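You operate a simulated robot arm through the tools that you are given. There is no shell and no other tool.

You run a simulated two-armed robot. Do the job below in one go: nothing can be reset, and whatever is moved stays where it is left.

TASK
Close the right drawer of the parts bench. Put the teal tip on top of the flat grey lamp. Press the back right leg button two times. Take the yellow rag from the ledge of the left bay and put it on the top of the bath table. Pick up the red carton with one hand, pass it to the other hand and put it on the shelf of the bath table. Take the blue rag from the top of the display table and put it on the shelf of the stock table. Open the right drawer of the display table, put the yellow cap inside, then shut the drawer. Take the red grip and leave it in the grey box. Press the purple button two times. Take the teal tin and leave it on top of the flat black lamp. Open the fuse drawer. The order is free. Set down upright: teal tip, red carton.

It is judged by the outcome, as a careful person would: the job done as asked, and still so three seconds after it is handed in. It fails if anything else is knocked over, pushed out of place, dropped, spilled or broken. A push-on lid holds only when it is set on centred and level and pressed home; a screw cap is set on level and turned clockwise until tight.

THE ROBOT
Two 7-joint arms with two-finger parallel grippers on one trunk, on a base that moves. Base frame: it is fixed to the floor where the robot stands at the start and does not move with it; the origin is under the middle of the robot, x ahead of it, y to its left, z up. Units: mm, degrees, N and s.
The left shoulder is at the start at [50, 158, 1008], the right one opposite. With the tool pointing down near the work surface each hand reaches from about 240 to 660 mm from the robot's upright axis, wherever it stands, measured 20 degrees to its own side. Places, roughly: LT drawer2 [6800, -4700, 600]; back right leg button [5900, -5100, 1300]; blue rag (7x10x3 cm) [6900, -4500, 700]; flat black lamp [7750, -4250, 750]; flat grey lamp [-1250, 3250, 750]; fuse drawer [8900, 900, 700]; grey box (22x20x9 cm) [8800, -4200, 800]; purple button [7600, -4600, 800]; red carton [6750, -4750, 750]; red grip (4x4x7 cm) [7300, -4600, 800]; right drawer of the display table [6800, -4600, 600]; right drawer of the parts bench [500, 3500, 800]; shelf of the bath table [9300, -3800, 300]; shelf of the stock table (85x25 cm) [8500, -4300, 180]; teal tin [7750, -4250, 750]; teal tip (5x5x5 cm) [-1700, 3200, 800]; top of the bath table [9500, -3600, 700]; yellow cap (4x4x3 cm) [7300, -4500, 700]; yellow rag (7x10x3 cm) [5100, -5300, 1000]. Payload 3.91 kg a hand.
Tool frame (each hand has its own): the origin (TCP) lies between the finger pads and is the grasp point; the fingertips stand 30 mm ahead of it; z points along the fingers, y is the line along which they close. The gripper opens to 110 mm. The fingers are 20 mm wide and 10 mm thick; the gripper's body (48 by 112 mm) begins 55 mm behind the TCP.
Orientation is that of the tool frame in the base frame, as [roll, pitch, yaw] about the fixed x, y, z axes, in that order (R = Rz(yaw) Ry(pitch) Rx(roll)). With the fingers straight down and closing along the base's y, the tool's x points along the base's -x, its y along +y and its z along -z.

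THE INTERFACE
- The arms move only by the tool arm_command. It takes "left_commands", "right_commands" or both (then of equal length, played together; a hand with none holds still); each is a list of rows, each a list of 7 numbers: the shift along the tool's x, y, z in cm, then the turn, a rotation vector about the tool's x, y, z in degrees, then the opening in per cent of the stroke, from 0 (shut) to 100 (fully open). In form: [[tx, ty, tz, wx, wy, wz, hand], ...]. A call has 1 to 20 rows; each row shifts and turns the commanded pose from where the row before left it, along the tool's axes as they then stand. Rows are played at 5 a second. More than 50 mm and 8.6 degrees between two rows, or a gripper value outside its range, and nothing of the call is played. A pose out of reach is approached as far as the arm can. The call stops where the force on the tool passes 40 N (or 10 N more than at its start, if that is more) or the arm is blocked; 0.2 s more then pass. Each finger travels about 153 mm/s and halts on what it meets, pressing with about 20 N; the grip force reading is that of the motor and also rises with nothing between the fingers. The clock runs only during rows and for 0.2 s after the last one: add rows that do not move to give the fingers time. The reply holds the time, the measured pose of the TCP, the force on the tool along the base axes, the opening and the grip force, in the units named above and with some noise, with the torque about the TCP (base axes, N m) and any sound that the robot's microphone picked up.
- Cameras (640 x 400 px; columns grow to the right, rows downward): "scene" is now at [130.5, -8.1, 1170.9]; the picture's right is [-0.07, -1.00, 0.00], its down [-0.33, 0.02, -0.94] and it looks along [0.94, -0.07, -0.34] (base axes); focal length 263 px, centre (320, 200). "left" rides on the left gripper at [72, -17, -103] in its tool frame; the picture's right is [0.23, 0.97, 0.00], its down [-0.76, 0.18, -0.62] and it looks along [-0.61, 0.14, 0.78] (tool axes); focal length 222 px, centre (320, 200). "right" rides on the right gripper at [73, 17, -103] in its tool frame; the picture's right is [-0.23, 0.97, 0.00], its down [-0.76, -0.18, -0.62] and it looks along [-0.61, -0.14, 0.78] (tool axes); focal length 222 px, centre (320, 200). There is no depth. A picture from a camera that has moved, and an enlarged one, comes with that camera's place and axes in the base frame and with its lens.
- get_image(camera): a new picture of that camera. It takes no simulated time.
- lift_body(by): slides the trunk up (or, below 0, down) by that many mm; the arms and the scene camera ride with it, the base frame stays. It gives what a move gives, with no picture.
- drive_base(legs): drives the robot by 1 to 6 legs, each [ahead, turn to the left] in mm and degrees, along the robot's own axes; the way and the turn of a leg run together, so that a leg with both is an arc; at most 1500 mm and 180 degrees a leg. The arms and the cameras ride along, it lands a little off, and it stops where it bumps. It gives what a move gives.
- pan_tilt(pan, tilt): turns the head with the scene camera to pan (to the left, within 80 degrees either way) and tilt (down, from -29 to 69), counted from straight ahead of the robot. It gives what a move gives.
- close_up(camera, box): a new picture of the part [left, top, right, bottom] of that camera's present view, enlarged. It takes no simulated time.
- finish_job(): hands the job in; it is judged then, once.

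Places have to be worked out from the pictures, the camera data and where the tool is seen. Open the grippers and draw the arms clear of the work before you hand the job in, unless the task says otherwise.

The tools are called after "Call:" as a command line: name --argument value ..., lists and objects as JSON in quotes. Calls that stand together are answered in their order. arm_command: Moves the arms, as the interface text tells. Its arguments: {"type":"object","properties":{"left_commands":{"type":"array","items":{"type":"array","items":{"type":"number"}}},"right_commands":{"type":"array","items":{"type":"array","items":{"type":"number"}}}},"required":[]} The other tools are called the same way: lift_body (by) moves the trunk up or down; drive_base (legs) drives the base; pan_tilt (pan, tilt) turns the head that bears the scene camera; get_image (camera) takes a picture; close_up (camera, box) takes an enlarged picture of a part of a camera's view; finish_job () hands the job in.

At the start:

```text
time_s: 0.0
left_ee_pos: [365.3, 173.7, 1033.8]
left_tcp_rot: [-180.0, 0.1, -179.7]
left_ft_force: [0.2, -0.4, -1.0]
left_ft_torque: [-0.01, -0.01, 0.03]
left_grip_width: 110.3
left_grip_force: 0.0
right_ee_pos: [358.7, -185.0, 1071.8]
right_tcp_rot: [-180.0, 0.0, -179.8]
right_ft_force: [0.4, 0.0, 0.0]
right_ft_torque: [0.0, -0.02, -0.02]
right_grip_width: 110.1
right_grip_force: 0.1
trunk travel left (down, up): [-250.0, 232.0]
robot x, y, heading: [-0.2, -2.0, -0.0]
head pan, tilt (commanded): [-4.2, 19.6]
```

scene: 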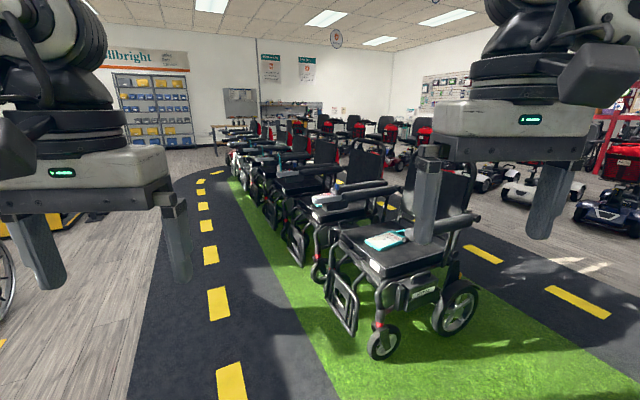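
right: 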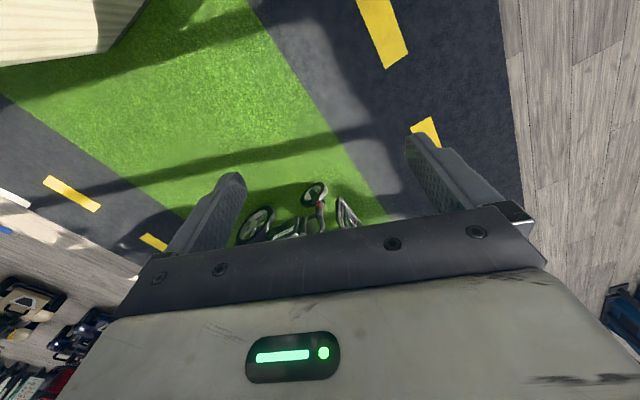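
left: 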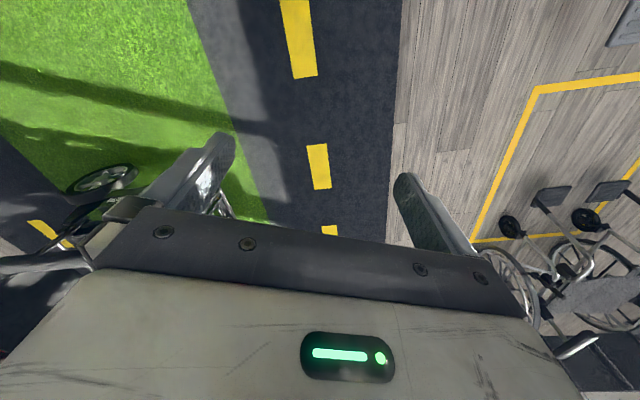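

I'm at the start and the scene camera shows a showroom with wheelchairs ahead. I'll turn the head to look around before moving anything.

Call:
pan_tilt --pan 75 --tilt 15

Call:
get_image --camera "scene"

```text
time_s: 1.5
left_ee_pos: [364.5, 173.1, 1034.4]
left_tcp_rot: [180.0, 0.2, -179.7]
left_ft_force: [0.2, 0.1, 0.4]
left_ft_torque: [0.01, 0.02, 0.01]
left_grip_width: 110.1
left_grip_force: 0.0
right_ee_pos: [358.7, -185.8, 1072.3]
right_tcp_rot: [180.0, 0.0, -179.9]
right_ft_force: [0.5, 0.9, -0.7]
right_ft_torque: [0.01, -0.03, 0.0]
right_grip_width: 109.9
right_grip_force: 0.0
trunk travel left (down, up): [-250.0, 232.0]
robot x, y, heading: [-0.4, 1.4, -0.1]
head pan, tilt (commanded): [75.0, 15.0]
```

```text
taken
camera scene: at [61.8, 88.9, 1178.4], right [0.97, -0.26, 0.0], down [-0.07, -0.25, -0.97], along [0.25, 0.93, -0.26], focal length 263 px, centre (320, 200)
```

scene: 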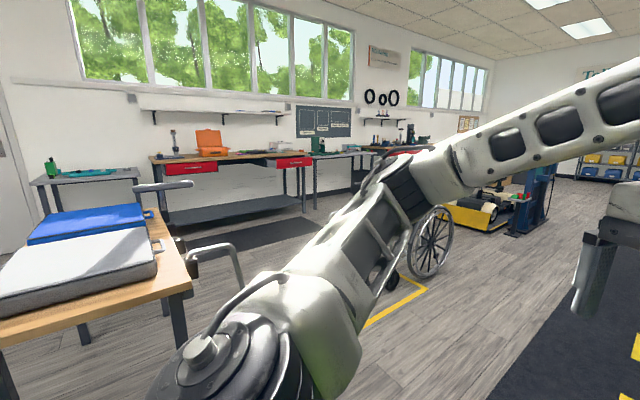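

The parts bench with two red drawers is to the left of the start, the right drawer looks open. I'll zoom in on it and the small grey table on the left.

Call:
close_up --camera "scene" --box '[140, 110, 340, 235]'

Call:
close_up --camera "scene" --box '[0, 120, 200, 245]'

Call:
pan_tilt --pan 80 --tilt 40

Call:
get_image --camera "scene"

```text
3.20 times, centred on (240, 172) of scene
camera zoom: at [61.8, 88.9, 1178.4], right [0.97, -0.26, 0.0], down [-0.07, -0.25, -0.97], along [0.25, 0.93, -0.26], focal length 843 px, centre (576, 288)
```

zoom: 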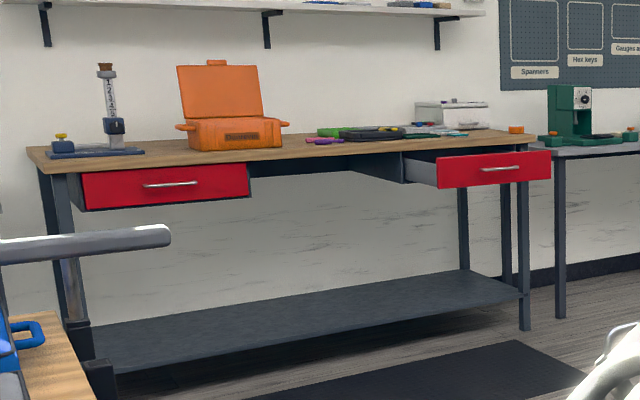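

```text
3.20 times, centred on (100, 182) of scene
camera zoom: at [61.8, 88.9, 1178.4], right [0.97, -0.26, 0.0], down [-0.07, -0.25, -0.97], along [0.25, 0.93, -0.26], focal length 843 px, centre (1024, 256)
```

zoom: 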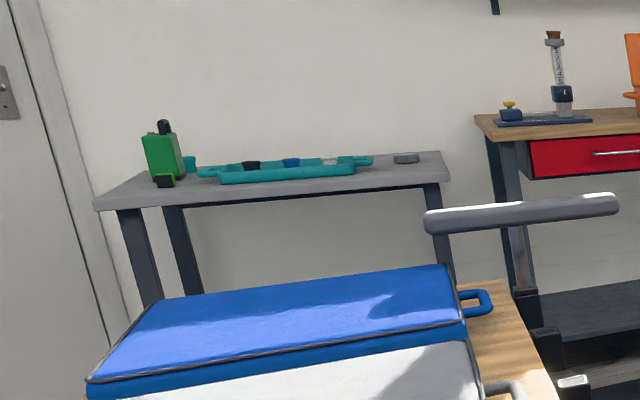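

```text
time_s: 2.4
left_ee_pos: [364.0, 172.8, 1033.9]
left_tcp_rot: [-180.0, 0.2, -179.6]
left_ft_force: [0.0, 0.3, 0.1]
left_ft_torque: [0.0, 0.01, 0.0]
left_grip_width: 110.0
left_grip_force: 0.0
right_ee_pos: [358.6, -185.6, 1071.3]
right_tcp_rot: [179.9, 0.0, -179.8]
right_ft_force: [-0.6, 0.7, -0.4]
right_ft_torque: [-0.02, 0.01, -0.01]
right_grip_width: 110.1
right_grip_force: 0.0
trunk travel left (down, up): [-250.0, 232.0]
robot x, y, heading: [-0.9, 0.5, 0.1]
head pan, tilt (commanded): [80.0, 40.0]
```

```text
taken
camera scene: at [52.4, 82.4, 1138.9], right [0.98, -0.17, 0.0], down [-0.11, -0.63, -0.77], along [0.13, 0.75, -0.64], focal length 263 px, centre (320, 200)
```

scene: 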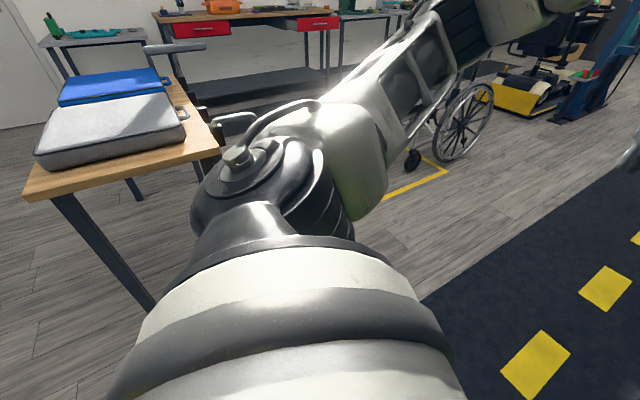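

The grey lamp disc and the teal tip are on the small grey table, and the parts bench's right drawer is open. Let me survey the rest of the room.

Call:
pan_tilt --pan 45 --tilt 15

Call:
get_image --camera "scene"

Call:
pan_tilt --pan 5 --tilt 12

Call:
get_image --camera "scene"

Call:
pan_tilt --pan -40 --tilt 12

Call:
get_image --camera "scene"

Call:
pan_tilt --pan -80 --tilt 12

Call:
get_image --camera "scene"

```text
time_s: 3.4
left_ee_pos: [364.4, 173.3, 1034.2]
left_tcp_rot: [-179.9, 0.1, -179.7]
left_ft_force: [0.1, -0.2, -0.3]
left_ft_torque: [0.0, 0.0, 0.02]
left_grip_width: 110.0
left_grip_force: 0.0
right_ee_pos: [358.6, -185.4, 1071.5]
right_tcp_rot: [-180.0, 0.0, -179.8]
right_ft_force: [-0.5, 0.0, 0.3]
right_ft_torque: [-0.01, 0.0, -0.01]
right_grip_width: 110.0
right_grip_force: 0.2
trunk travel left (down, up): [-250.0, 232.0]
robot x, y, heading: [-0.6, 1.1, 0.0]
head pan, tilt (commanded): [45.0, 15.0]
```

```text
taken
camera scene: at [103.6, 64.8, 1178.3], right [0.71, -0.71, 0.0], down [-0.18, -0.18, -0.97], along [0.68, 0.68, -0.26], focal length 263 px, centre (320, 200)
```

scene: 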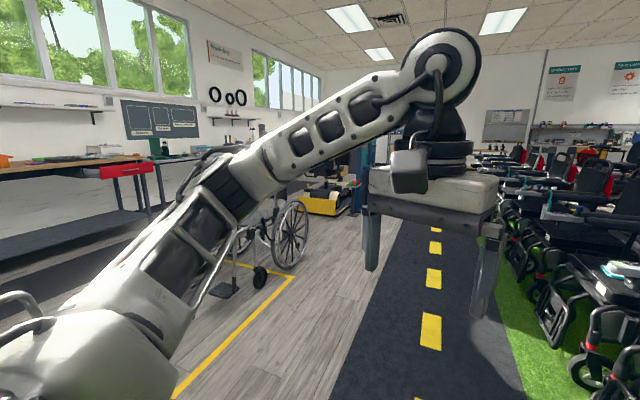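

```text
time_s: 4.5
left_ee_pos: [365.3, 172.7, 1034.4]
left_tcp_rot: [-180.0, 0.1, -179.6]
left_ft_force: [-0.2, 0.0, -0.3]
left_ft_torque: [-0.01, 0.05, 0.02]
left_grip_width: 110.1
left_grip_force: 0.1
right_ee_pos: [358.8, -185.3, 1072.0]
right_tcp_rot: [-180.0, 0.0, -179.8]
right_ft_force: [0.3, 0.5, -0.7]
right_ft_torque: [0.01, 0.0, 0.02]
right_grip_width: 110.0
right_grip_force: 0.2
trunk travel left (down, up): [-250.0, 232.0]
robot x, y, heading: [0.3, 0.1, 0.2]
head pan, tilt (commanded): [5.0, 12.0]
```

```text
taken
camera scene: at [130.5, 6.9, 1183.2], right [0.09, -1.0, 0.0], down [-0.21, -0.02, -0.98], along [0.97, 0.09, -0.21], focal length 263 px, centre (320, 200)
```

scene: 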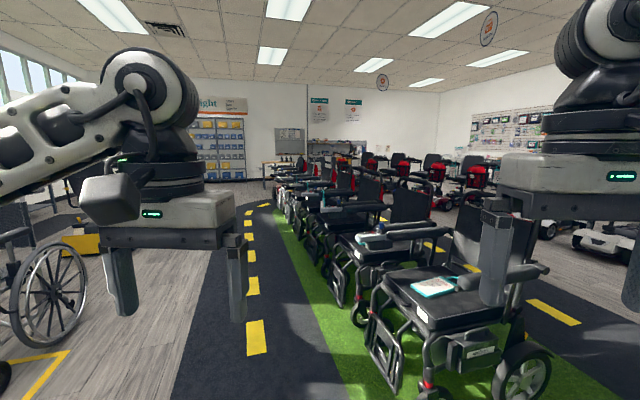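

```text
time_s: 5.6
left_ee_pos: [364.1, 172.5, 1034.5]
left_tcp_rot: [180.0, 0.1, -179.7]
left_ft_force: [0.2, -0.7, -0.6]
left_ft_torque: [0.06, -0.01, -0.03]
left_grip_width: 109.8
left_grip_force: 0.0
right_ee_pos: [358.2, -185.2, 1072.3]
right_tcp_rot: [-180.0, 0.0, -179.8]
right_ft_force: [0.1, -0.1, -0.3]
right_ft_torque: [0.02, 0.03, -0.03]
right_grip_width: 110.1
right_grip_force: 0.1
trunk travel left (down, up): [-250.0, 232.0]
robot x, y, heading: [3.2, 2.0, 0.1]
head pan, tilt (commanded): [-40.0, 12.0]
```

```text
taken
camera scene: at [109.1, -61.2, 1183.2], right [-0.64, -0.77, 0.0], down [-0.16, 0.13, -0.98], along [0.75, -0.63, -0.21], focal length 263 px, centre (320, 200)
```

scene: 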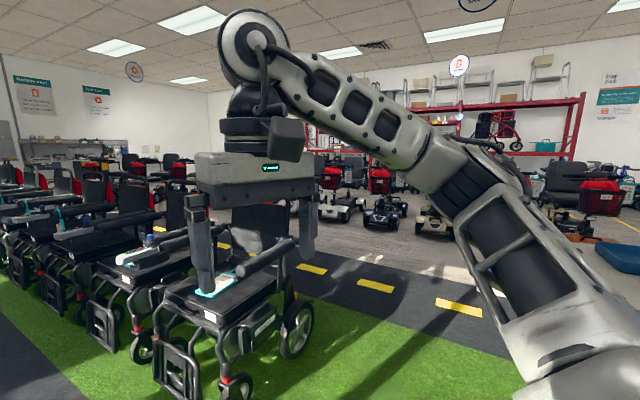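

```text
time_s: 6.7
left_ee_pos: [365.5, 172.8, 1034.1]
left_tcp_rot: [-179.9, 0.1, -179.7]
left_ft_force: [0.4, -0.3, -0.7]
left_ft_torque: [0.03, -0.05, -0.01]
left_grip_width: 109.7
left_grip_force: 0.1
right_ee_pos: [358.3, -185.7, 1072.7]
right_tcp_rot: [-180.0, 0.0, -179.8]
right_ft_force: [0.9, 0.2, 0.7]
right_ft_torque: [0.0, -0.01, -0.01]
right_grip_width: 109.8
right_grip_force: 0.1
trunk travel left (down, up): [-250.0, 232.0]
robot x, y, heading: [1.4, 1.5, -0.1]
head pan, tilt (commanded): [-80.0, 12.0]
```

```text
taken
camera scene: at [53.9, -93.1, 1183.2], right [-0.98, -0.17, 0.0], down [-0.04, 0.2, -0.98], along [0.17, -0.96, -0.21], focal length 263 px, centre (320, 200)
```

scene: 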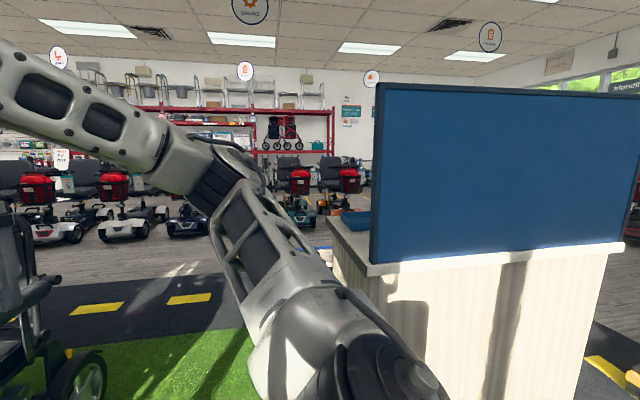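

The room is clear enough: the lane between the wooden table and the wheelchair leads to the parts bench. I'll move ahead a bit, turn left to face the bench, and look again.

Call:
drive_base --legs '[[300, 0], [0, 90]]'

Call:
pan_tilt --pan 0 --tilt 25

Call:
get_image --camera "scene"

```text
time_s: 12.6
left_ee_pos: [129.4, 363.6, 1034.2]
left_tcp_rot: [180.0, 0.1, -90.3]
left_ft_force: [0.5, -0.2, -0.8]
left_ft_torque: [0.01, 0.01, -0.01]
left_grip_width: 110.0
left_grip_force: 0.0
right_ee_pos: [487.2, 354.8, 1072.2]
right_tcp_rot: [179.9, 0.0, -90.4]
right_ft_force: [-0.2, 0.5, 0.0]
right_ft_torque: [0.04, 0.0, -0.04]
right_grip_width: 109.9
right_grip_force: 0.0
trunk travel left (down, up): [-250.0, 232.0]
robot x, y, heading: [298.4, -3.0, 89.1]
head pan, tilt (commanded): [-80.0, 12.0]
```

```text
time_s: 14.1
left_ee_pos: [129.9, 364.8, 1033.6]
left_tcp_rot: [-180.0, 0.1, -90.3]
left_ft_force: [0.6, 0.1, 0.8]
left_ft_torque: [-0.03, -0.01, -0.03]
left_grip_width: 110.0
left_grip_force: 0.1
right_ee_pos: [487.3, 354.7, 1072.6]
right_tcp_rot: [179.9, 0.0, -90.2]
right_ft_force: [0.7, 0.0, 0.4]
right_ft_torque: [-0.02, 0.02, -0.03]
right_grip_width: 110.0
right_grip_force: 0.2
trunk travel left (down, up): [-250.0, 232.0]
robot x, y, heading: [303.5, -2.2, 89.5]
head pan, tilt (commanded): [0.0, 25.0]
```

```text
taken
camera scene: at [297.8, 129.1, 1162.1], right [1.0, -0.01, 0.0], down [0.0, -0.42, -0.91], along [0.01, 0.91, -0.42], focal length 263 px, centre (320, 200)
```

scene: 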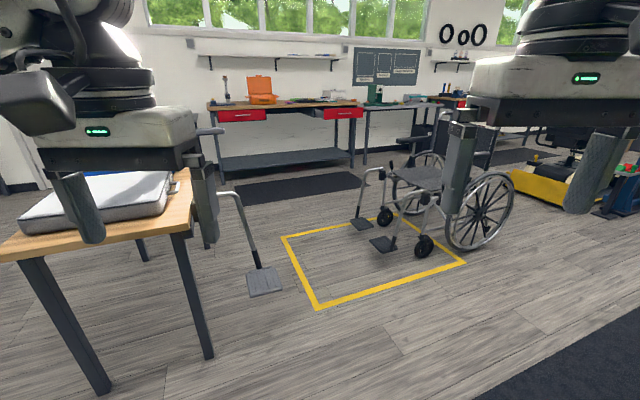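

The way to the bench lies between the leg rest (about x -26, y 1390) and the wheelchair footplates (x≈670–770, y≈1730–2010). I'll drive up the middle at x≈350.

Call:
drive_base --legs '[[0, -1], [1000, 0], [700, 0]]'

Call:
get_image --camera "scene"

```text
time_s: 18.2
left_ee_pos: [170.3, 1112.9, 1035.8]
left_tcp_rot: [-180.0, 0.2, -92.4]
left_ft_force: [0.5, 0.0, -0.4]
left_ft_torque: [0.05, 0.01, -0.02]
left_grip_width: 110.1
left_grip_force: 0.0
right_ee_pos: [528.4, 1089.2, 1071.9]
right_tcp_rot: [179.8, 0.1, -92.4]
right_ft_force: [-0.2, -0.7, -0.7]
right_ft_torque: [0.07, 0.02, 0.01]
right_grip_width: 110.2
right_grip_force: 0.0
trunk travel left (down, up): [-250.0, 232.0]
robot x, y, heading: [327.5, 736.3, 87.6]
head pan, tilt (commanded): [0.0, 25.0]
stopped in leg 2: the robot was blocked; the commanded pose is now the measured one
```

```text
taken
camera scene: at [330.1, 871.0, 1162.2], right [1.0, -0.05, 0.0], down [-0.02, -0.42, -0.91], along [0.04, 0.91, -0.42], focal length 263 px, centre (320, 200)
```

scene: 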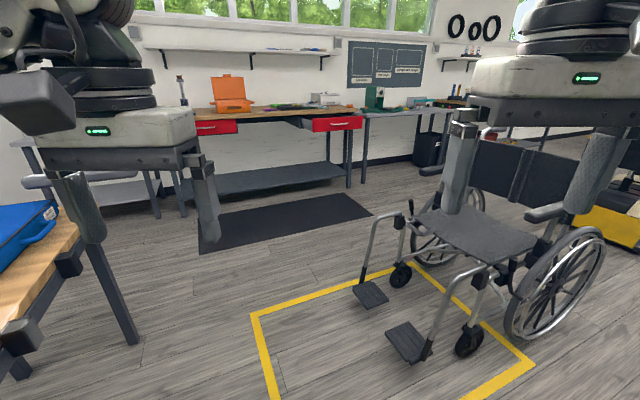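

The base was blocked at y≈736 though nothing ahead shows within reach, so I'll look down and around the base to find what it touched.

Call:
pan_tilt --pan 0 --tilt 65

Call:
get_image --camera "scene"

Call:
pan_tilt --pan 50 --tilt 50

Call:
get_image --camera "scene"

Call:
get_image --camera "left"

Call:
get_image --camera "right"

```text
time_s: 19.2
left_ee_pos: [170.8, 1114.0, 1034.3]
left_tcp_rot: [180.0, 0.1, -92.5]
left_ft_force: [0.0, -0.2, 0.5]
left_ft_torque: [-0.02, 0.01, -0.03]
left_grip_width: 110.1
left_grip_force: 0.1
right_ee_pos: [528.1, 1090.9, 1071.9]
right_tcp_rot: [179.9, 0.0, -92.5]
right_ft_force: [-0.8, 0.3, -0.2]
right_ft_torque: [0.03, 0.0, -0.03]
right_grip_width: 110.1
right_grip_force: 0.0
trunk travel left (down, up): [-250.0, 232.0]
robot x, y, heading: [325.9, 739.0, 87.4]
head pan, tilt (commanded): [0.0, 65.0]
```

```text
taken
camera scene: at [328.8, 840.1, 1106.5], right [1.0, -0.05, 0.0], down [-0.04, -0.91, -0.42], along [0.02, 0.42, -0.91], focal length 263 px, centre (320, 200)
```

scene: 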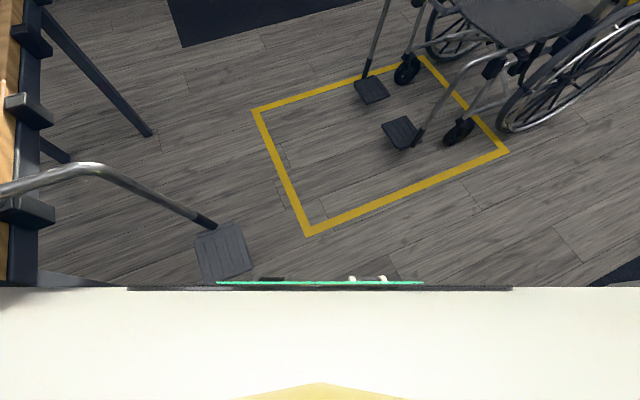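

```text
time_s: 20.4
left_ee_pos: [170.5, 1113.6, 1035.3]
left_tcp_rot: [179.9, 0.0, -92.4]
left_ft_force: [0.3, -0.8, -1.2]
left_ft_torque: [0.01, 0.0, 0.01]
left_grip_width: 109.8
left_grip_force: 0.2
right_ee_pos: [528.0, 1090.0, 1071.1]
right_tcp_rot: [179.9, 0.0, -92.4]
right_ft_force: [0.4, -1.3, 0.5]
right_ft_torque: [-0.02, -0.02, -0.03]
right_grip_width: 110.2
right_grip_force: 0.1
trunk travel left (down, up): [-250.0, 232.0]
robot x, y, heading: [324.6, 741.1, 87.3]
head pan, tilt (commanded): [50.0, 50.0]
```

```text
taken
camera scene: at [269.4, 831.7, 1124.6], right [0.68, 0.73, 0.0], down [0.56, -0.52, -0.64], along [-0.47, 0.44, -0.77], focal length 263 px, centre (320, 200)
```

scene: 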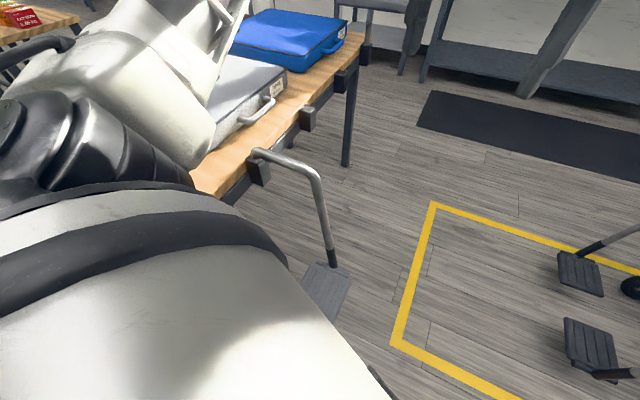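

```text
taken
camera left: at [185.7, 1039.9, 1137.2], right [-0.98, -0.19, 0.0], down [-0.15, 0.77, 0.62], along [-0.12, 0.61, -0.78], focal length 222 px, centre (320, 200)
```

left: 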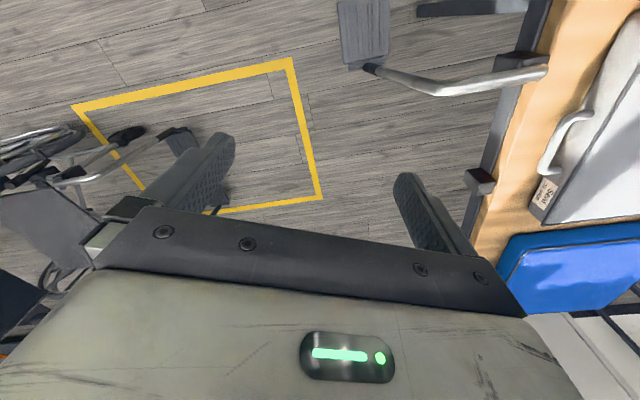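

```text
taken
camera right: at [508.7, 1018.4, 1174.5], right [-0.96, 0.27, 0.0], down [0.21, 0.75, 0.62], along [0.17, 0.6, -0.78], focal length 222 px, centre (320, 200)
```

right: 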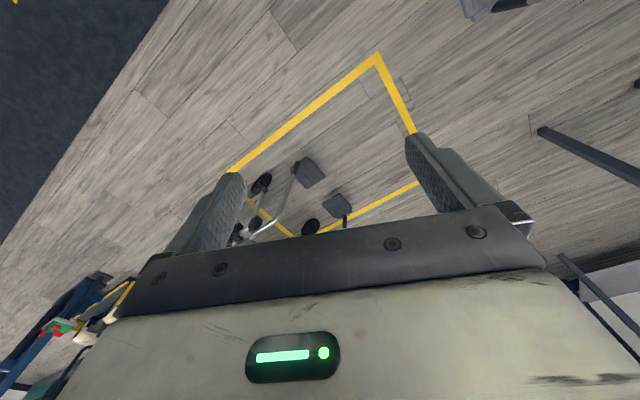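

The base corner met the footplate of the leg rest clamped to the table (about x −10…100, y 970–1130). I'll back off, swing right to about (740, 600), and then pass on a diagonal heading 115° between the leg rest and the wheelchair's footplates.

Call:
drive_base --legs '[[-400, 0], [0, -57], [505, 0], [0, 84]]'

Call:
pan_tilt --pan 0 --tilt 40

Call:
get_image --camera "scene"

```text
time_s: 31.6
left_ee_pos: [442.1, 840.8, 1033.7]
left_tcp_rot: [-180.0, 0.0, -68.0]
left_ft_force: [1.0, 0.2, -0.2]
left_ft_torque: [-0.04, 0.01, -0.01]
left_grip_width: 110.0
left_grip_force: 0.0
right_ee_pos: [775.5, 969.6, 1071.6]
right_tcp_rot: [179.9, 0.0, -68.0]
right_ft_force: [0.1, -0.2, 0.5]
right_ft_torque: [-0.01, 0.0, 0.02]
right_grip_width: 110.1
right_grip_force: 0.1
trunk travel left (down, up): [-250.0, 232.0]
robot x, y, heading: [734.9, 567.0, 111.5]
head pan, tilt (commanded): [50.0, 50.0]
```

```text
time_s: 32.8
left_ee_pos: [441.5, 842.2, 1034.5]
left_tcp_rot: [180.0, 0.1, -68.0]
left_ft_force: [0.1, -0.9, -0.3]
left_ft_torque: [-0.05, 0.0, -0.01]
left_grip_width: 110.3
left_grip_force: 0.0
right_ee_pos: [775.7, 970.2, 1071.3]
right_tcp_rot: [179.9, 0.0, -68.0]
right_ft_force: [0.3, 0.3, 0.6]
right_ft_torque: [-0.01, 0.04, -0.03]
right_grip_width: 110.0
right_grip_force: 0.1
trunk travel left (down, up): [-250.0, 232.0]
robot x, y, heading: [739.8, 566.2, 111.8]
head pan, tilt (commanded): [0.0, 40.0]
```

```text
taken
camera scene: at [688.1, 682.1, 1138.8], right [0.93, 0.37, 0.0], down [0.24, -0.6, -0.77], along [-0.29, 0.71, -0.64], focal length 263 px, centre (320, 200)
```

scene: 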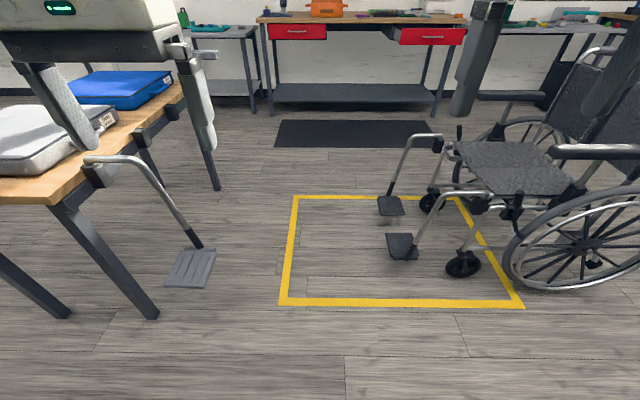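

The bench turns out to be square to my present heading (~112°), and the leg-rest plate sits at z≈350 around (60…150, 1000–1110). My current line passes mid-gap with ~320+ mm each side; I'll nudge left 2° and go on.

Call:
drive_base --legs '[[0, 2], [1000, 0], [0, -2], [900, 0]]'

Call:
pan_tilt --pan -35 --tilt 25

Call:
get_image --camera "scene"

Call:
pan_tilt --pan 35 --tilt 25

Call:
get_image --camera "scene"

```text
time_s: 43.0
left_ee_pos: [-369.0, 2525.5, 1034.4]
left_tcp_rot: [-180.0, 0.1, -64.1]
left_ft_force: [0.1, -0.4, -0.1]
left_ft_torque: [-0.01, -0.02, -0.04]
left_grip_width: 110.0
left_grip_force: 0.1
right_ee_pos: [-43.5, 2676.0, 1071.5]
right_tcp_rot: [179.9, 0.0, -64.0]
right_ft_force: [0.4, -0.8, -0.2]
right_ft_torque: [0.02, -0.04, -0.01]
right_grip_width: 110.0
right_grip_force: 0.1
trunk travel left (down, up): [-250.0, 232.0]
robot x, y, heading: [-56.6, 2274.9, 115.9]
head pan, tilt (commanded): [0.0, 40.0]
```

```text
time_s: 44.0
left_ee_pos: [-368.3, 2524.2, 1033.2]
left_tcp_rot: [179.9, 0.0, -64.1]
left_ft_force: [0.9, 0.1, 0.6]
left_ft_torque: [0.0, -0.01, 0.03]
left_grip_width: 109.9
left_grip_force: 0.1
right_ee_pos: [-44.3, 2675.0, 1071.9]
right_tcp_rot: [179.8, 0.2, -64.0]
right_ft_force: [-0.6, 0.2, 0.3]
right_ft_torque: [-0.01, -0.03, 0.03]
right_grip_width: 109.9
right_grip_force: 0.1
trunk travel left (down, up): [-250.0, 232.0]
robot x, y, heading: [-55.2, 2271.6, 115.7]
head pan, tilt (commanded): [-35.0, 25.0]
```

```text
taken
camera scene: at [-59.8, 2396.9, 1162.1], right [0.99, -0.16, 0.0], down [-0.07, -0.42, -0.91], along [0.14, 0.89, -0.42], focal length 263 px, centre (320, 200)
```

scene: 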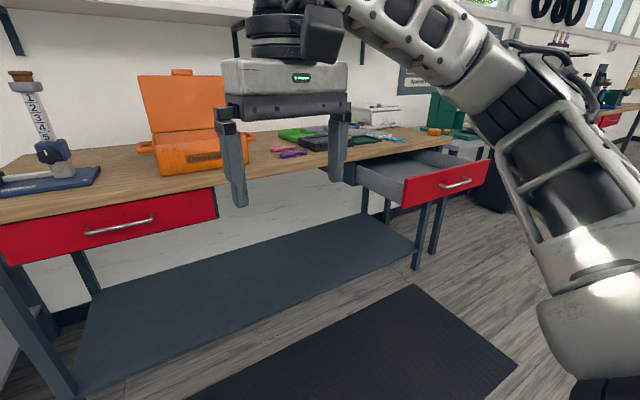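

```text
time_s: 45.4
left_ee_pos: [-368.8, 2524.9, 1035.0]
left_tcp_rot: [-180.0, 0.1, -64.0]
left_ft_force: [-1.0, -0.2, 1.3]
left_ft_torque: [0.01, 0.01, -0.01]
left_grip_width: 110.0
left_grip_force: 0.1
right_ee_pos: [-43.5, 2675.1, 1072.8]
right_tcp_rot: [179.9, 0.2, -64.0]
right_ft_force: [0.9, 0.5, 0.3]
right_ft_torque: [0.02, 0.0, 0.0]
right_grip_width: 110.5
right_grip_force: 0.0
trunk travel left (down, up): [-250.0, 232.0]
robot x, y, heading: [-57.9, 2270.5, 115.8]
head pan, tilt (commanded): [35.0, 25.0]
```

```text
taken
camera scene: at [-154.8, 2350.9, 1162.1], right [0.49, 0.87, 0.0], down [0.37, -0.21, -0.91], along [-0.79, 0.44, -0.42], focal length 263 px, centre (320, 200)
```

scene: 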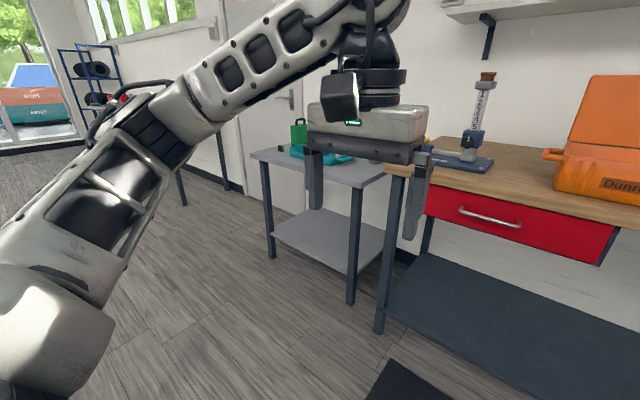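

The open drawer's handle triangulates to about (583, 3220, 805); the bench runs along (0.93, 0.37), so the drawer is ~280 mm out. I'll move to about (584, 2818) facing it squarely (heading ≈112°).

Call:
drive_base --legs '[[0, -75.3], [843, 0], [0, 71.2]]'

Call:
pan_tilt --pan -10 --tilt 45

Call:
get_image --camera "scene"

Call:
get_image --camera "right"

```text
time_s: 56.1
left_ee_pos: [252.2, 3111.1, 1033.8]
left_tcp_rot: [-180.0, 0.1, -65.6]
left_ft_force: [-0.3, -0.6, -0.3]
left_ft_torque: [-0.04, 0.01, -0.02]
left_grip_width: 110.2
left_grip_force: 0.0
right_ee_pos: [582.2, 3252.4, 1072.9]
right_tcp_rot: [179.9, 0.2, -65.6]
right_ft_force: [0.0, -0.4, 0.0]
right_ft_torque: [-0.02, 0.0, 0.02]
right_grip_width: 109.8
right_grip_force: 0.1
trunk travel left (down, up): [-250.0, 232.0]
robot x, y, heading: [559.0, 2852.6, 114.4]
head pan, tilt (commanded): [35.0, 25.0]
```

```text
time_s: 57.2
left_ee_pos: [253.2, 3111.9, 1034.9]
left_tcp_rot: [-180.0, 0.1, -65.6]
left_ft_force: [-0.2, 0.0, 0.2]
left_ft_torque: [0.01, 0.04, 0.01]
left_grip_width: 109.9
left_grip_force: 0.1
right_ee_pos: [582.3, 3252.2, 1072.2]
right_tcp_rot: [179.8, 0.1, -65.5]
right_ft_force: [0.9, 0.6, -0.5]
right_ft_torque: [-0.02, -0.02, -0.03]
right_grip_width: 110.1
right_grip_force: 0.1
trunk travel left (down, up): [-250.0, 232.0]
robot x, y, heading: [556.4, 2845.1, 114.3]
head pan, tilt (commanded): [-10.0, 45.0]
```

```text
taken
camera scene: at [521.0, 2963.7, 1131.6], right [0.97, 0.25, 0.0], down [0.17, -0.69, -0.71], along [-0.17, 0.69, -0.71], focal length 263 px, centre (320, 200)
```

scene: 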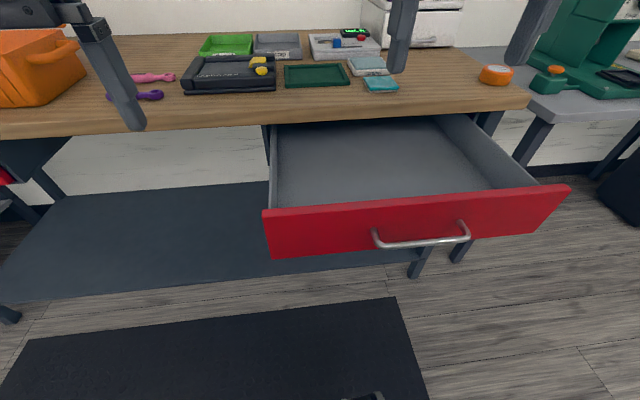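

```text
taken
camera right: at [596.8, 3179.6, 1174.6], right [-0.98, -0.2, 0.0], down [-0.15, 0.77, 0.62], along [-0.12, 0.61, -0.78], focal length 222 px, centre (320, 200)
```

right: 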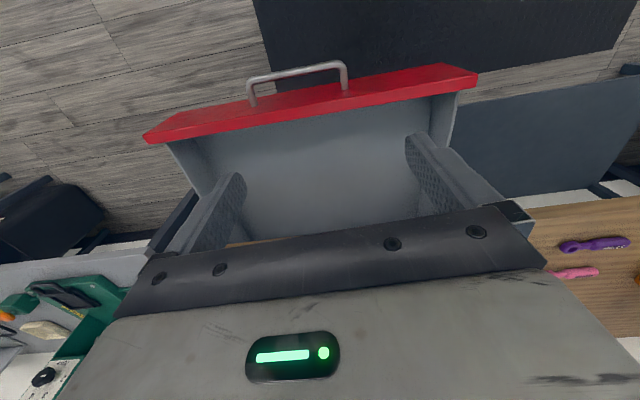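

The drawer handle measures (618, 3242, 792), face centre ≈(602, 3262), bench normal ≈111°. I'll back up 100 mm to gain room for the right hand to tilt forward and push.

Call:
drive_base --legs '[[-100, 0]]'

Call:
arm_command --right_commands '[[0, 0, 0, 0, -7.5, 0, 0], [0, 0, 0, 0, -7.5, 0, 0], [0, 0, 0, 0, -7.5, 0, 0], [0, 0, 0, 0, -7.5, 0, 0], [0, 0, 0, 0, -7.5, 0, 0], [0, 0, 0, 0, -7.5, 0, 0]]'

Call:
get_image --camera "scene"

```text
time_s: 58.4
left_ee_pos: [296.0, 3018.6, 1034.8]
left_tcp_rot: [180.0, 0.2, -65.8]
left_ft_force: [-0.5, -0.8, -0.8]
left_ft_torque: [0.01, -0.03, 0.0]
left_grip_width: 110.2
left_grip_force: 0.1
right_ee_pos: [626.1, 3159.0, 1072.6]
right_tcp_rot: [179.9, 0.1, -65.7]
right_ft_force: [0.8, -0.6, -0.5]
right_ft_torque: [0.0, 0.01, -0.06]
right_grip_width: 109.7
right_grip_force: 0.1
trunk travel left (down, up): [-250.0, 232.0]
robot x, y, heading: [602.0, 2755.9, 113.8]
head pan, tilt (commanded): [-10.0, 45.0]
```

```text
time_s: 59.8
left_ee_pos: [296.0, 3019.7, 1034.9]
left_tcp_rot: [-180.0, 0.1, -65.7]
left_ft_force: [-0.2, 0.5, 0.2]
left_ft_torque: [0.02, 0.01, -0.02]
left_grip_width: 109.9
left_grip_force: 0.0
right_ee_pos: [626.0, 3157.8, 1072.5]
right_tcp_rot: [179.8, 45.2, -65.9]
right_ft_force: [0.2, 0.2, -0.3]
right_ft_torque: [-0.02, -0.03, 0.03]
right_grip_width: 0.0
right_grip_force: 19.8
trunk travel left (down, up): [-250.0, 232.0]
robot x, y, heading: [600.1, 2753.3, 114.0]
head pan, tilt (commanded): [-10.0, 45.0]
```

```text
taken
camera scene: at [563.5, 2870.2, 1131.6], right [0.97, 0.24, 0.0], down [0.17, -0.69, -0.71], along [-0.17, 0.69, -0.71], focal length 263 px, centre (320, 200)
```

scene: 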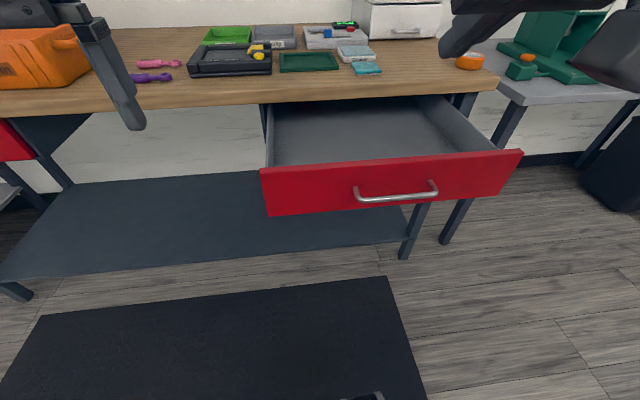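

The drawer handle re-measures at the same place. I'll lower the tilted, closed right hand to just before the drawer face, above the handle.

Call:
arm_command --right_commands '[[3.01, -0.44, 3.29, 0, 0, 0, 0], [3.01, -0.44, 3.29, 0, 0, 0, 0], [3.01, -0.44, 3.29, 0, 0, 0, 0], [3.01, -0.44, 3.29, 0, 0, 0, 0], [3.01, -0.44, 3.29, 0, 0, 0, 0]]'

Call:
get_image --camera "scene"

Call:
get_image --camera "right"

```text
time_s: 61.0
left_ee_pos: [296.4, 3019.7, 1034.5]
left_tcp_rot: [180.0, 0.0, -65.8]
left_ft_force: [-0.7, 0.8, -0.2]
left_ft_torque: [0.01, 0.01, -0.01]
left_grip_width: 110.1
left_grip_force: 0.0
right_ee_pos: [621.0, 3206.0, 861.6]
right_tcp_rot: [180.0, 45.1, -65.8]
right_ft_force: [0.6, 0.6, -0.4]
right_ft_torque: [0.01, 0.0, 0.0]
right_grip_width: 0.0
right_grip_force: 20.0
right hand out of reach, approached as far as the arm can: row 2, 3, 4
trunk travel left (down, up): [-250.0, 232.0]
robot x, y, heading: [601.5, 2758.6, 114.0]
head pan, tilt (commanded): [-10.0, 45.0]
```

```text
taken
camera scene: at [563.6, 2870.2, 1131.6], right [0.97, 0.24, 0.0], down [0.17, -0.69, -0.71], along [-0.17, 0.69, -0.71], focal length 263 px, centre (320, 200)
```

scene: 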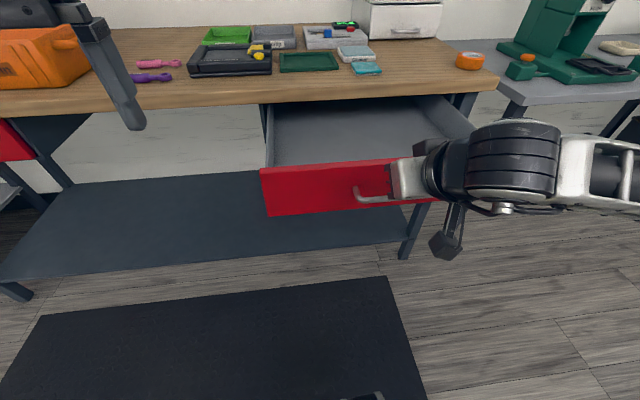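

```text
taken
camera right: at [656.7, 3085.6, 882.7], right [-0.95, -0.25, 0.16], down [0.12, 0.16, 0.98], along [-0.27, 0.95, -0.12], focal length 222 px, centre (320, 200)
```

right: 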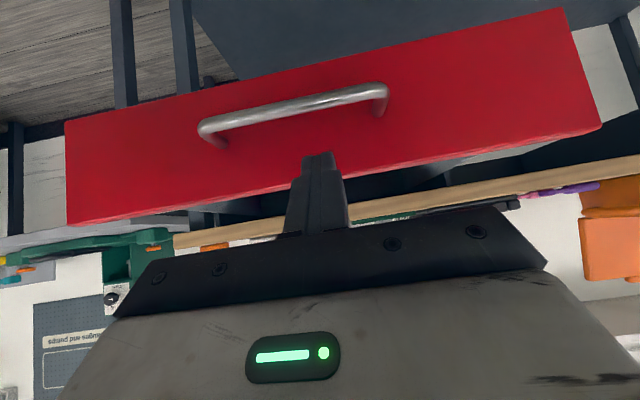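

The fingertip sits between handle and the drawer's top edge, about 45 mm from the face. I'll start pushing forward along the bench normal.

Call:
arm_command --right_commands '[[-2.83, -0.23, 2.83, 0, 0, 0, 0], [-2.12, -0.17, 2.12, 0, 0, 0, 0], [-2.12, -0.17, 2.12, 0, 0, 0, 0], [-2.12, -0.17, 2.12, 0, 0, 0, 0], [-2.12, -0.17, 2.12, 0, 0, 0, 0], [-2.12, -0.17, 2.12, 0, 0, 0, 0]]'

Call:
get_image --camera "scene"

Call:
get_image --camera "right"

```text
time_s: 62.4
left_ee_pos: [295.5, 3018.4, 1034.6]
left_tcp_rot: [-180.0, 0.0, -65.7]
left_ft_force: [0.2, 0.0, -0.5]
left_ft_torque: [0.01, -0.01, -0.01]
left_grip_width: 110.1
left_grip_force: 0.0
right_ee_pos: [554.9, 3385.4, 859.1]
right_tcp_rot: [-180.0, 44.9, -65.8]
right_ft_force: [1.2, 0.4, -0.3]
right_ft_torque: [0.03, -0.01, 0.01]
right_grip_width: 0.1
right_grip_force: 20.1
trunk travel left (down, up): [-250.0, 232.0]
robot x, y, heading: [604.4, 2757.8, 113.7]
head pan, tilt (commanded): [-10.0, 45.0]
```

```text
taken
camera scene: at [563.5, 2870.5, 1131.4], right [0.97, 0.24, 0.0], down [0.17, -0.69, -0.71], along [-0.17, 0.69, -0.71], focal length 263 px, centre (320, 200)
```

scene: 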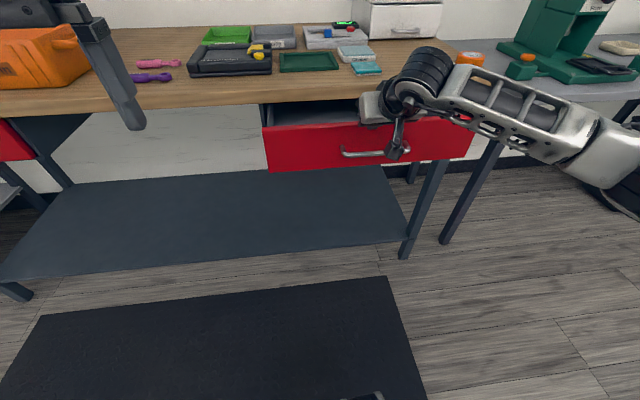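

```text
taken
camera right: at [592.1, 3264.0, 880.9], right [-0.95, -0.25, 0.16], down [0.12, 0.16, 0.98], along [-0.27, 0.95, -0.12], focal length 222 px, centre (320, 200)
```

right: 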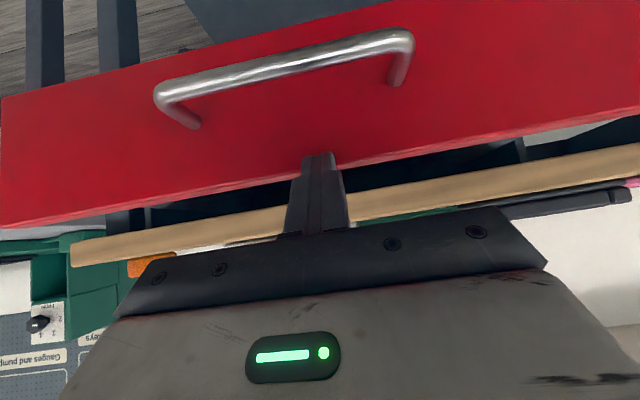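

The drawer is closing; about 130 mm to go, with the tip slightly near the top of the face. I continue pushing while easing down a bit.

Call:
arm_command --right_commands '[[-1.84, -0.17, 2.4, 0, 0, 0, 0], [-1.84, -0.17, 2.4, 0, 0, 0, 0], [-1.98, -0.17, 2.26, 0, 0, 0, 0], [-1.41, -0.12, 1.41, 0, 0, 0, 0], [-1.06, -0.09, 1.06, 0, 0, 0, 0], [-1.06, -0.09, 1.06, 0, 0, 0, 0], [-0.7, -0.06, 0.7, 0, 0, 0, 0], [-0.7, -0.06, 0.7, 0, 0, 0, 0], [-0.7, -0.06, 0.7, 0, 0, 0, 0], [-0.7, -0.06, 0.7, 0, 0, 0, 0]]'

Call:
get_image --camera "scene"

Call:
get_image --camera "right"

```text
time_s: 63.8
left_ee_pos: [295.3, 3019.1, 1033.9]
left_tcp_rot: [179.9, 0.2, -65.9]
left_ft_force: [0.3, -0.6, -0.3]
left_ft_torque: [0.02, 0.0, 0.02]
left_grip_width: 109.7
left_grip_force: 0.1
right_ee_pos: [511.4, 3502.2, 846.4]
right_tcp_rot: [179.8, 43.7, -65.9]
right_ft_force: [3.2, -11.2, 3.8]
right_ft_torque: [0.01, -0.1, 0.0]
right_grip_width: 0.0
right_grip_force: 19.8
trunk travel left (down, up): [-250.0, 232.0]
robot x, y, heading: [603.1, 2754.4, 113.8]
head pan, tilt (commanded): [-10.0, 45.0]
stopped in row 6 (right hand): the force on the tool passed its limit at 59 N (the readings are from after the stop); the commanded pose is now the measured one
```

```text
taken
camera scene: at [564.1, 2868.7, 1131.4], right [0.97, 0.24, 0.0], down [0.17, -0.69, -0.71], along [-0.17, 0.69, -0.71], focal length 263 px, centre (320, 200)
```

scene: 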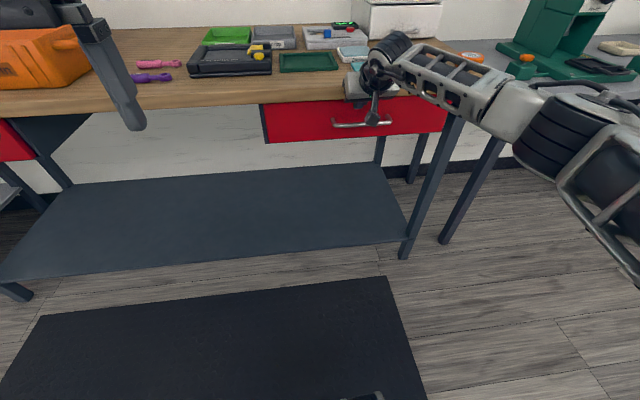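

```text
taken
camera right: at [546.6, 3382.6, 870.4], right [-0.96, -0.25, 0.16], down [0.11, 0.18, 0.98], along [-0.27, 0.95, -0.15], focal length 222 px, centre (320, 200)
```

right: 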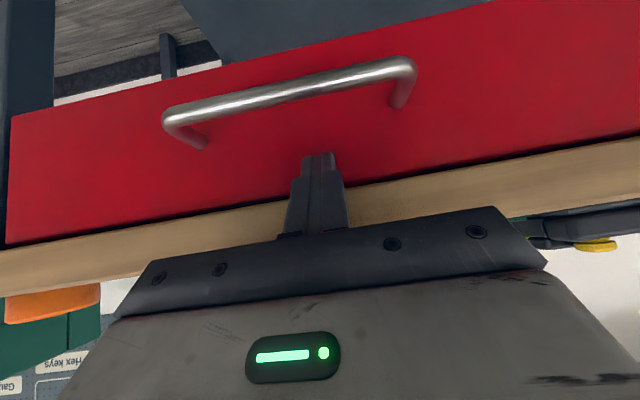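

The push stopped at a hard limit and the drawer face looks flush under the bench top. I'll back the hand off, lift it, and check from the scene camera.

Call:
arm_command --right_commands '[[2.83, 0, -2.83, 0, 0, 0, 0], [2.83, 0, -2.83, 0, 0, 0, 0], [2.83, 0, -2.83, 0, 0, 0, 0], [-1.0, 0, -4.0, 0, 0, 0, 0], [-2.0, 0, -4.0, 0, 0, 0, 0], [-2.0, 0, -4.0, 0, 0, 0, 0], [-2.0, 0, -4.0, 0, 7.5, 0, 0], [-2.0, 0, -3.5, 0, 7.5, 0, 30], [0, 0, -3.0, 0, 7.5, 0, 60], [0, 0, 0, 0, 7.5, 0, 100], [0, 0, 0, 0, 7.5, 0, 100], [0, 0, 0, 0, 6.5, 0, 100]]'

Call:
get_image --camera "scene"

```text
time_s: 66.3
left_ee_pos: [295.7, 3020.4, 1033.9]
left_tcp_rot: [180.0, 0.0, -65.8]
left_ft_force: [-0.2, 0.0, 0.3]
left_ft_torque: [0.01, -0.03, 0.02]
left_grip_width: 109.9
left_grip_force: 0.1
right_ee_pos: [592.9, 3322.2, 1078.4]
right_tcp_rot: [179.9, -0.3, -65.9]
right_ft_force: [0.3, 0.0, 0.3]
right_ft_torque: [0.02, 0.01, -0.01]
right_grip_width: 110.1
right_grip_force: 0.2
trunk travel left (down, up): [-250.0, 232.0]
robot x, y, heading: [599.0, 2754.6, 114.3]
head pan, tilt (commanded): [-10.0, 45.0]
```

```text
taken
camera scene: at [563.5, 2869.9, 1131.5], right [0.97, 0.24, 0.0], down [0.17, -0.69, -0.71], along [-0.17, 0.69, -0.71], focal length 263 px, centre (320, 200)
```

scene: 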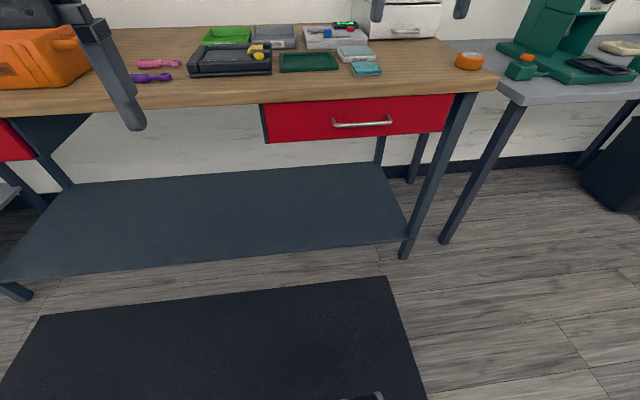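

The right drawer is shut flush. Now I'll pull the right arm in and drive along the bench toward the small grey table with the tip and grey lamp.

Call:
arm_command --right_commands '[[4, 1, 0, 0, 0, 0, 100], [4, 1, 0, 0, 0, 0, 100], [4, 1, 0, 0, 0, 0, 100], [4, 1, 0, 0, 0, 0, 100]]'

Call:
drive_base --legs '[[0, 76], [1000, 0], [825, 0], [0, -79]]'

Call:
pan_tilt --pan 0 --tilt 30

Call:
get_image --camera "scene"

```text
time_s: 67.3
left_ee_pos: [295.2, 3019.1, 1033.2]
left_tcp_rot: [-179.9, 0.1, -65.8]
left_ft_force: [0.3, -0.6, -0.2]
left_ft_torque: [0.02, 0.01, 0.02]
left_grip_width: 110.0
left_grip_force: 0.1
right_ee_pos: [623.5, 3159.4, 1076.6]
right_tcp_rot: [179.9, -0.2, -66.0]
right_ft_force: [0.0, 0.6, 0.3]
right_ft_torque: [-0.01, 0.02, -0.01]
right_grip_width: 110.2
right_grip_force: 0.2
trunk travel left (down, up): [-250.0, 232.0]
robot x, y, heading: [601.4, 2755.3, 113.9]
head pan, tilt (commanded): [-10.0, 45.0]
```

```text
time_s: 83.3
left_ee_pos: [-1489.4, 2755.0, 1033.5]
left_tcp_rot: [-180.0, 0.1, -71.0]
left_ft_force: [0.0, -0.2, 0.6]
left_ft_torque: [0.01, -0.01, 0.01]
left_grip_width: 109.9
left_grip_force: 0.1
right_ee_pos: [-1150.4, 2866.4, 1078.7]
right_tcp_rot: [179.9, -0.4, -71.1]
right_ft_force: [-0.5, 0.6, 0.7]
right_ft_torque: [0.02, -0.03, 0.05]
right_grip_width: 109.9
right_grip_force: 0.0
trunk travel left (down, up): [-250.0, 232.0]
robot x, y, heading: [-1211.7, 2467.2, 108.6]
head pan, tilt (commanded): [-10.0, 45.0]
```

```text
time_s: 84.0
left_ee_pos: [-1489.9, 2756.5, 1033.9]
left_tcp_rot: [179.9, 0.1, -71.0]
left_ft_force: [0.8, 0.0, 0.5]
left_ft_torque: [0.01, 0.02, 0.0]
left_grip_width: 109.9
left_grip_force: 0.1
right_ee_pos: [-1150.8, 2867.9, 1077.8]
right_tcp_rot: [179.8, -0.5, -71.2]
right_ft_force: [0.3, -0.7, 0.4]
right_ft_torque: [-0.03, 0.01, 0.02]
right_grip_width: 110.2
right_grip_force: 0.1
trunk travel left (down, up): [-250.0, 232.0]
robot x, y, heading: [-1208.6, 2467.2, 108.6]
head pan, tilt (commanded): [0.0, 30.0]
```

```text
taken
camera scene: at [-1253.0, 2588.2, 1154.1], right [0.95, 0.32, 0.0], down [0.16, -0.47, -0.87], along [-0.28, 0.82, -0.5], focal length 263 px, centre (320, 200)
```

scene: 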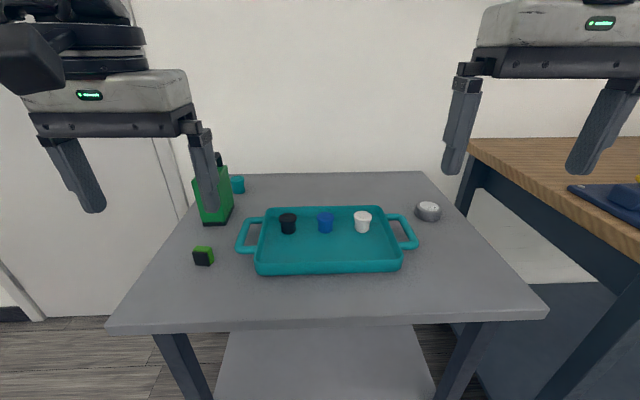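

I can see the teal tip behind the green sprayer and the flat grey puck lamp at right. Let me zoom in on both.

Call:
close_up --camera "scene" --box '[180, 140, 300, 215]'

Call:
close_up --camera "scene" --box '[370, 170, 490, 245]'

```text
5.33 times, centred on (240, 178) of scene
camera zoom: at [-1253.0, 2588.2, 1154.1], right [0.95, 0.32, 0.0], down [0.16, -0.47, -0.87], along [-0.28, 0.82, -0.5], focal length 1405 px, centre (747, 320)
```

zoom: 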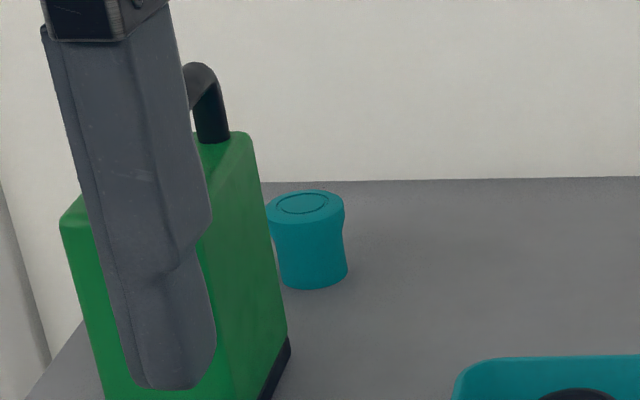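

```text
5.33 times, centred on (430, 208) of scene
camera zoom: at [-1253.0, 2588.2, 1154.1], right [0.95, 0.32, 0.0], down [0.16, -0.47, -0.87], along [-0.28, 0.82, -0.5], focal length 1405 px, centre (-267, 160)
```

zoom: 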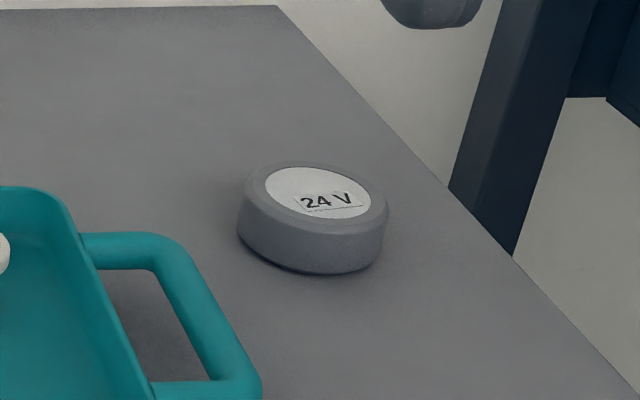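

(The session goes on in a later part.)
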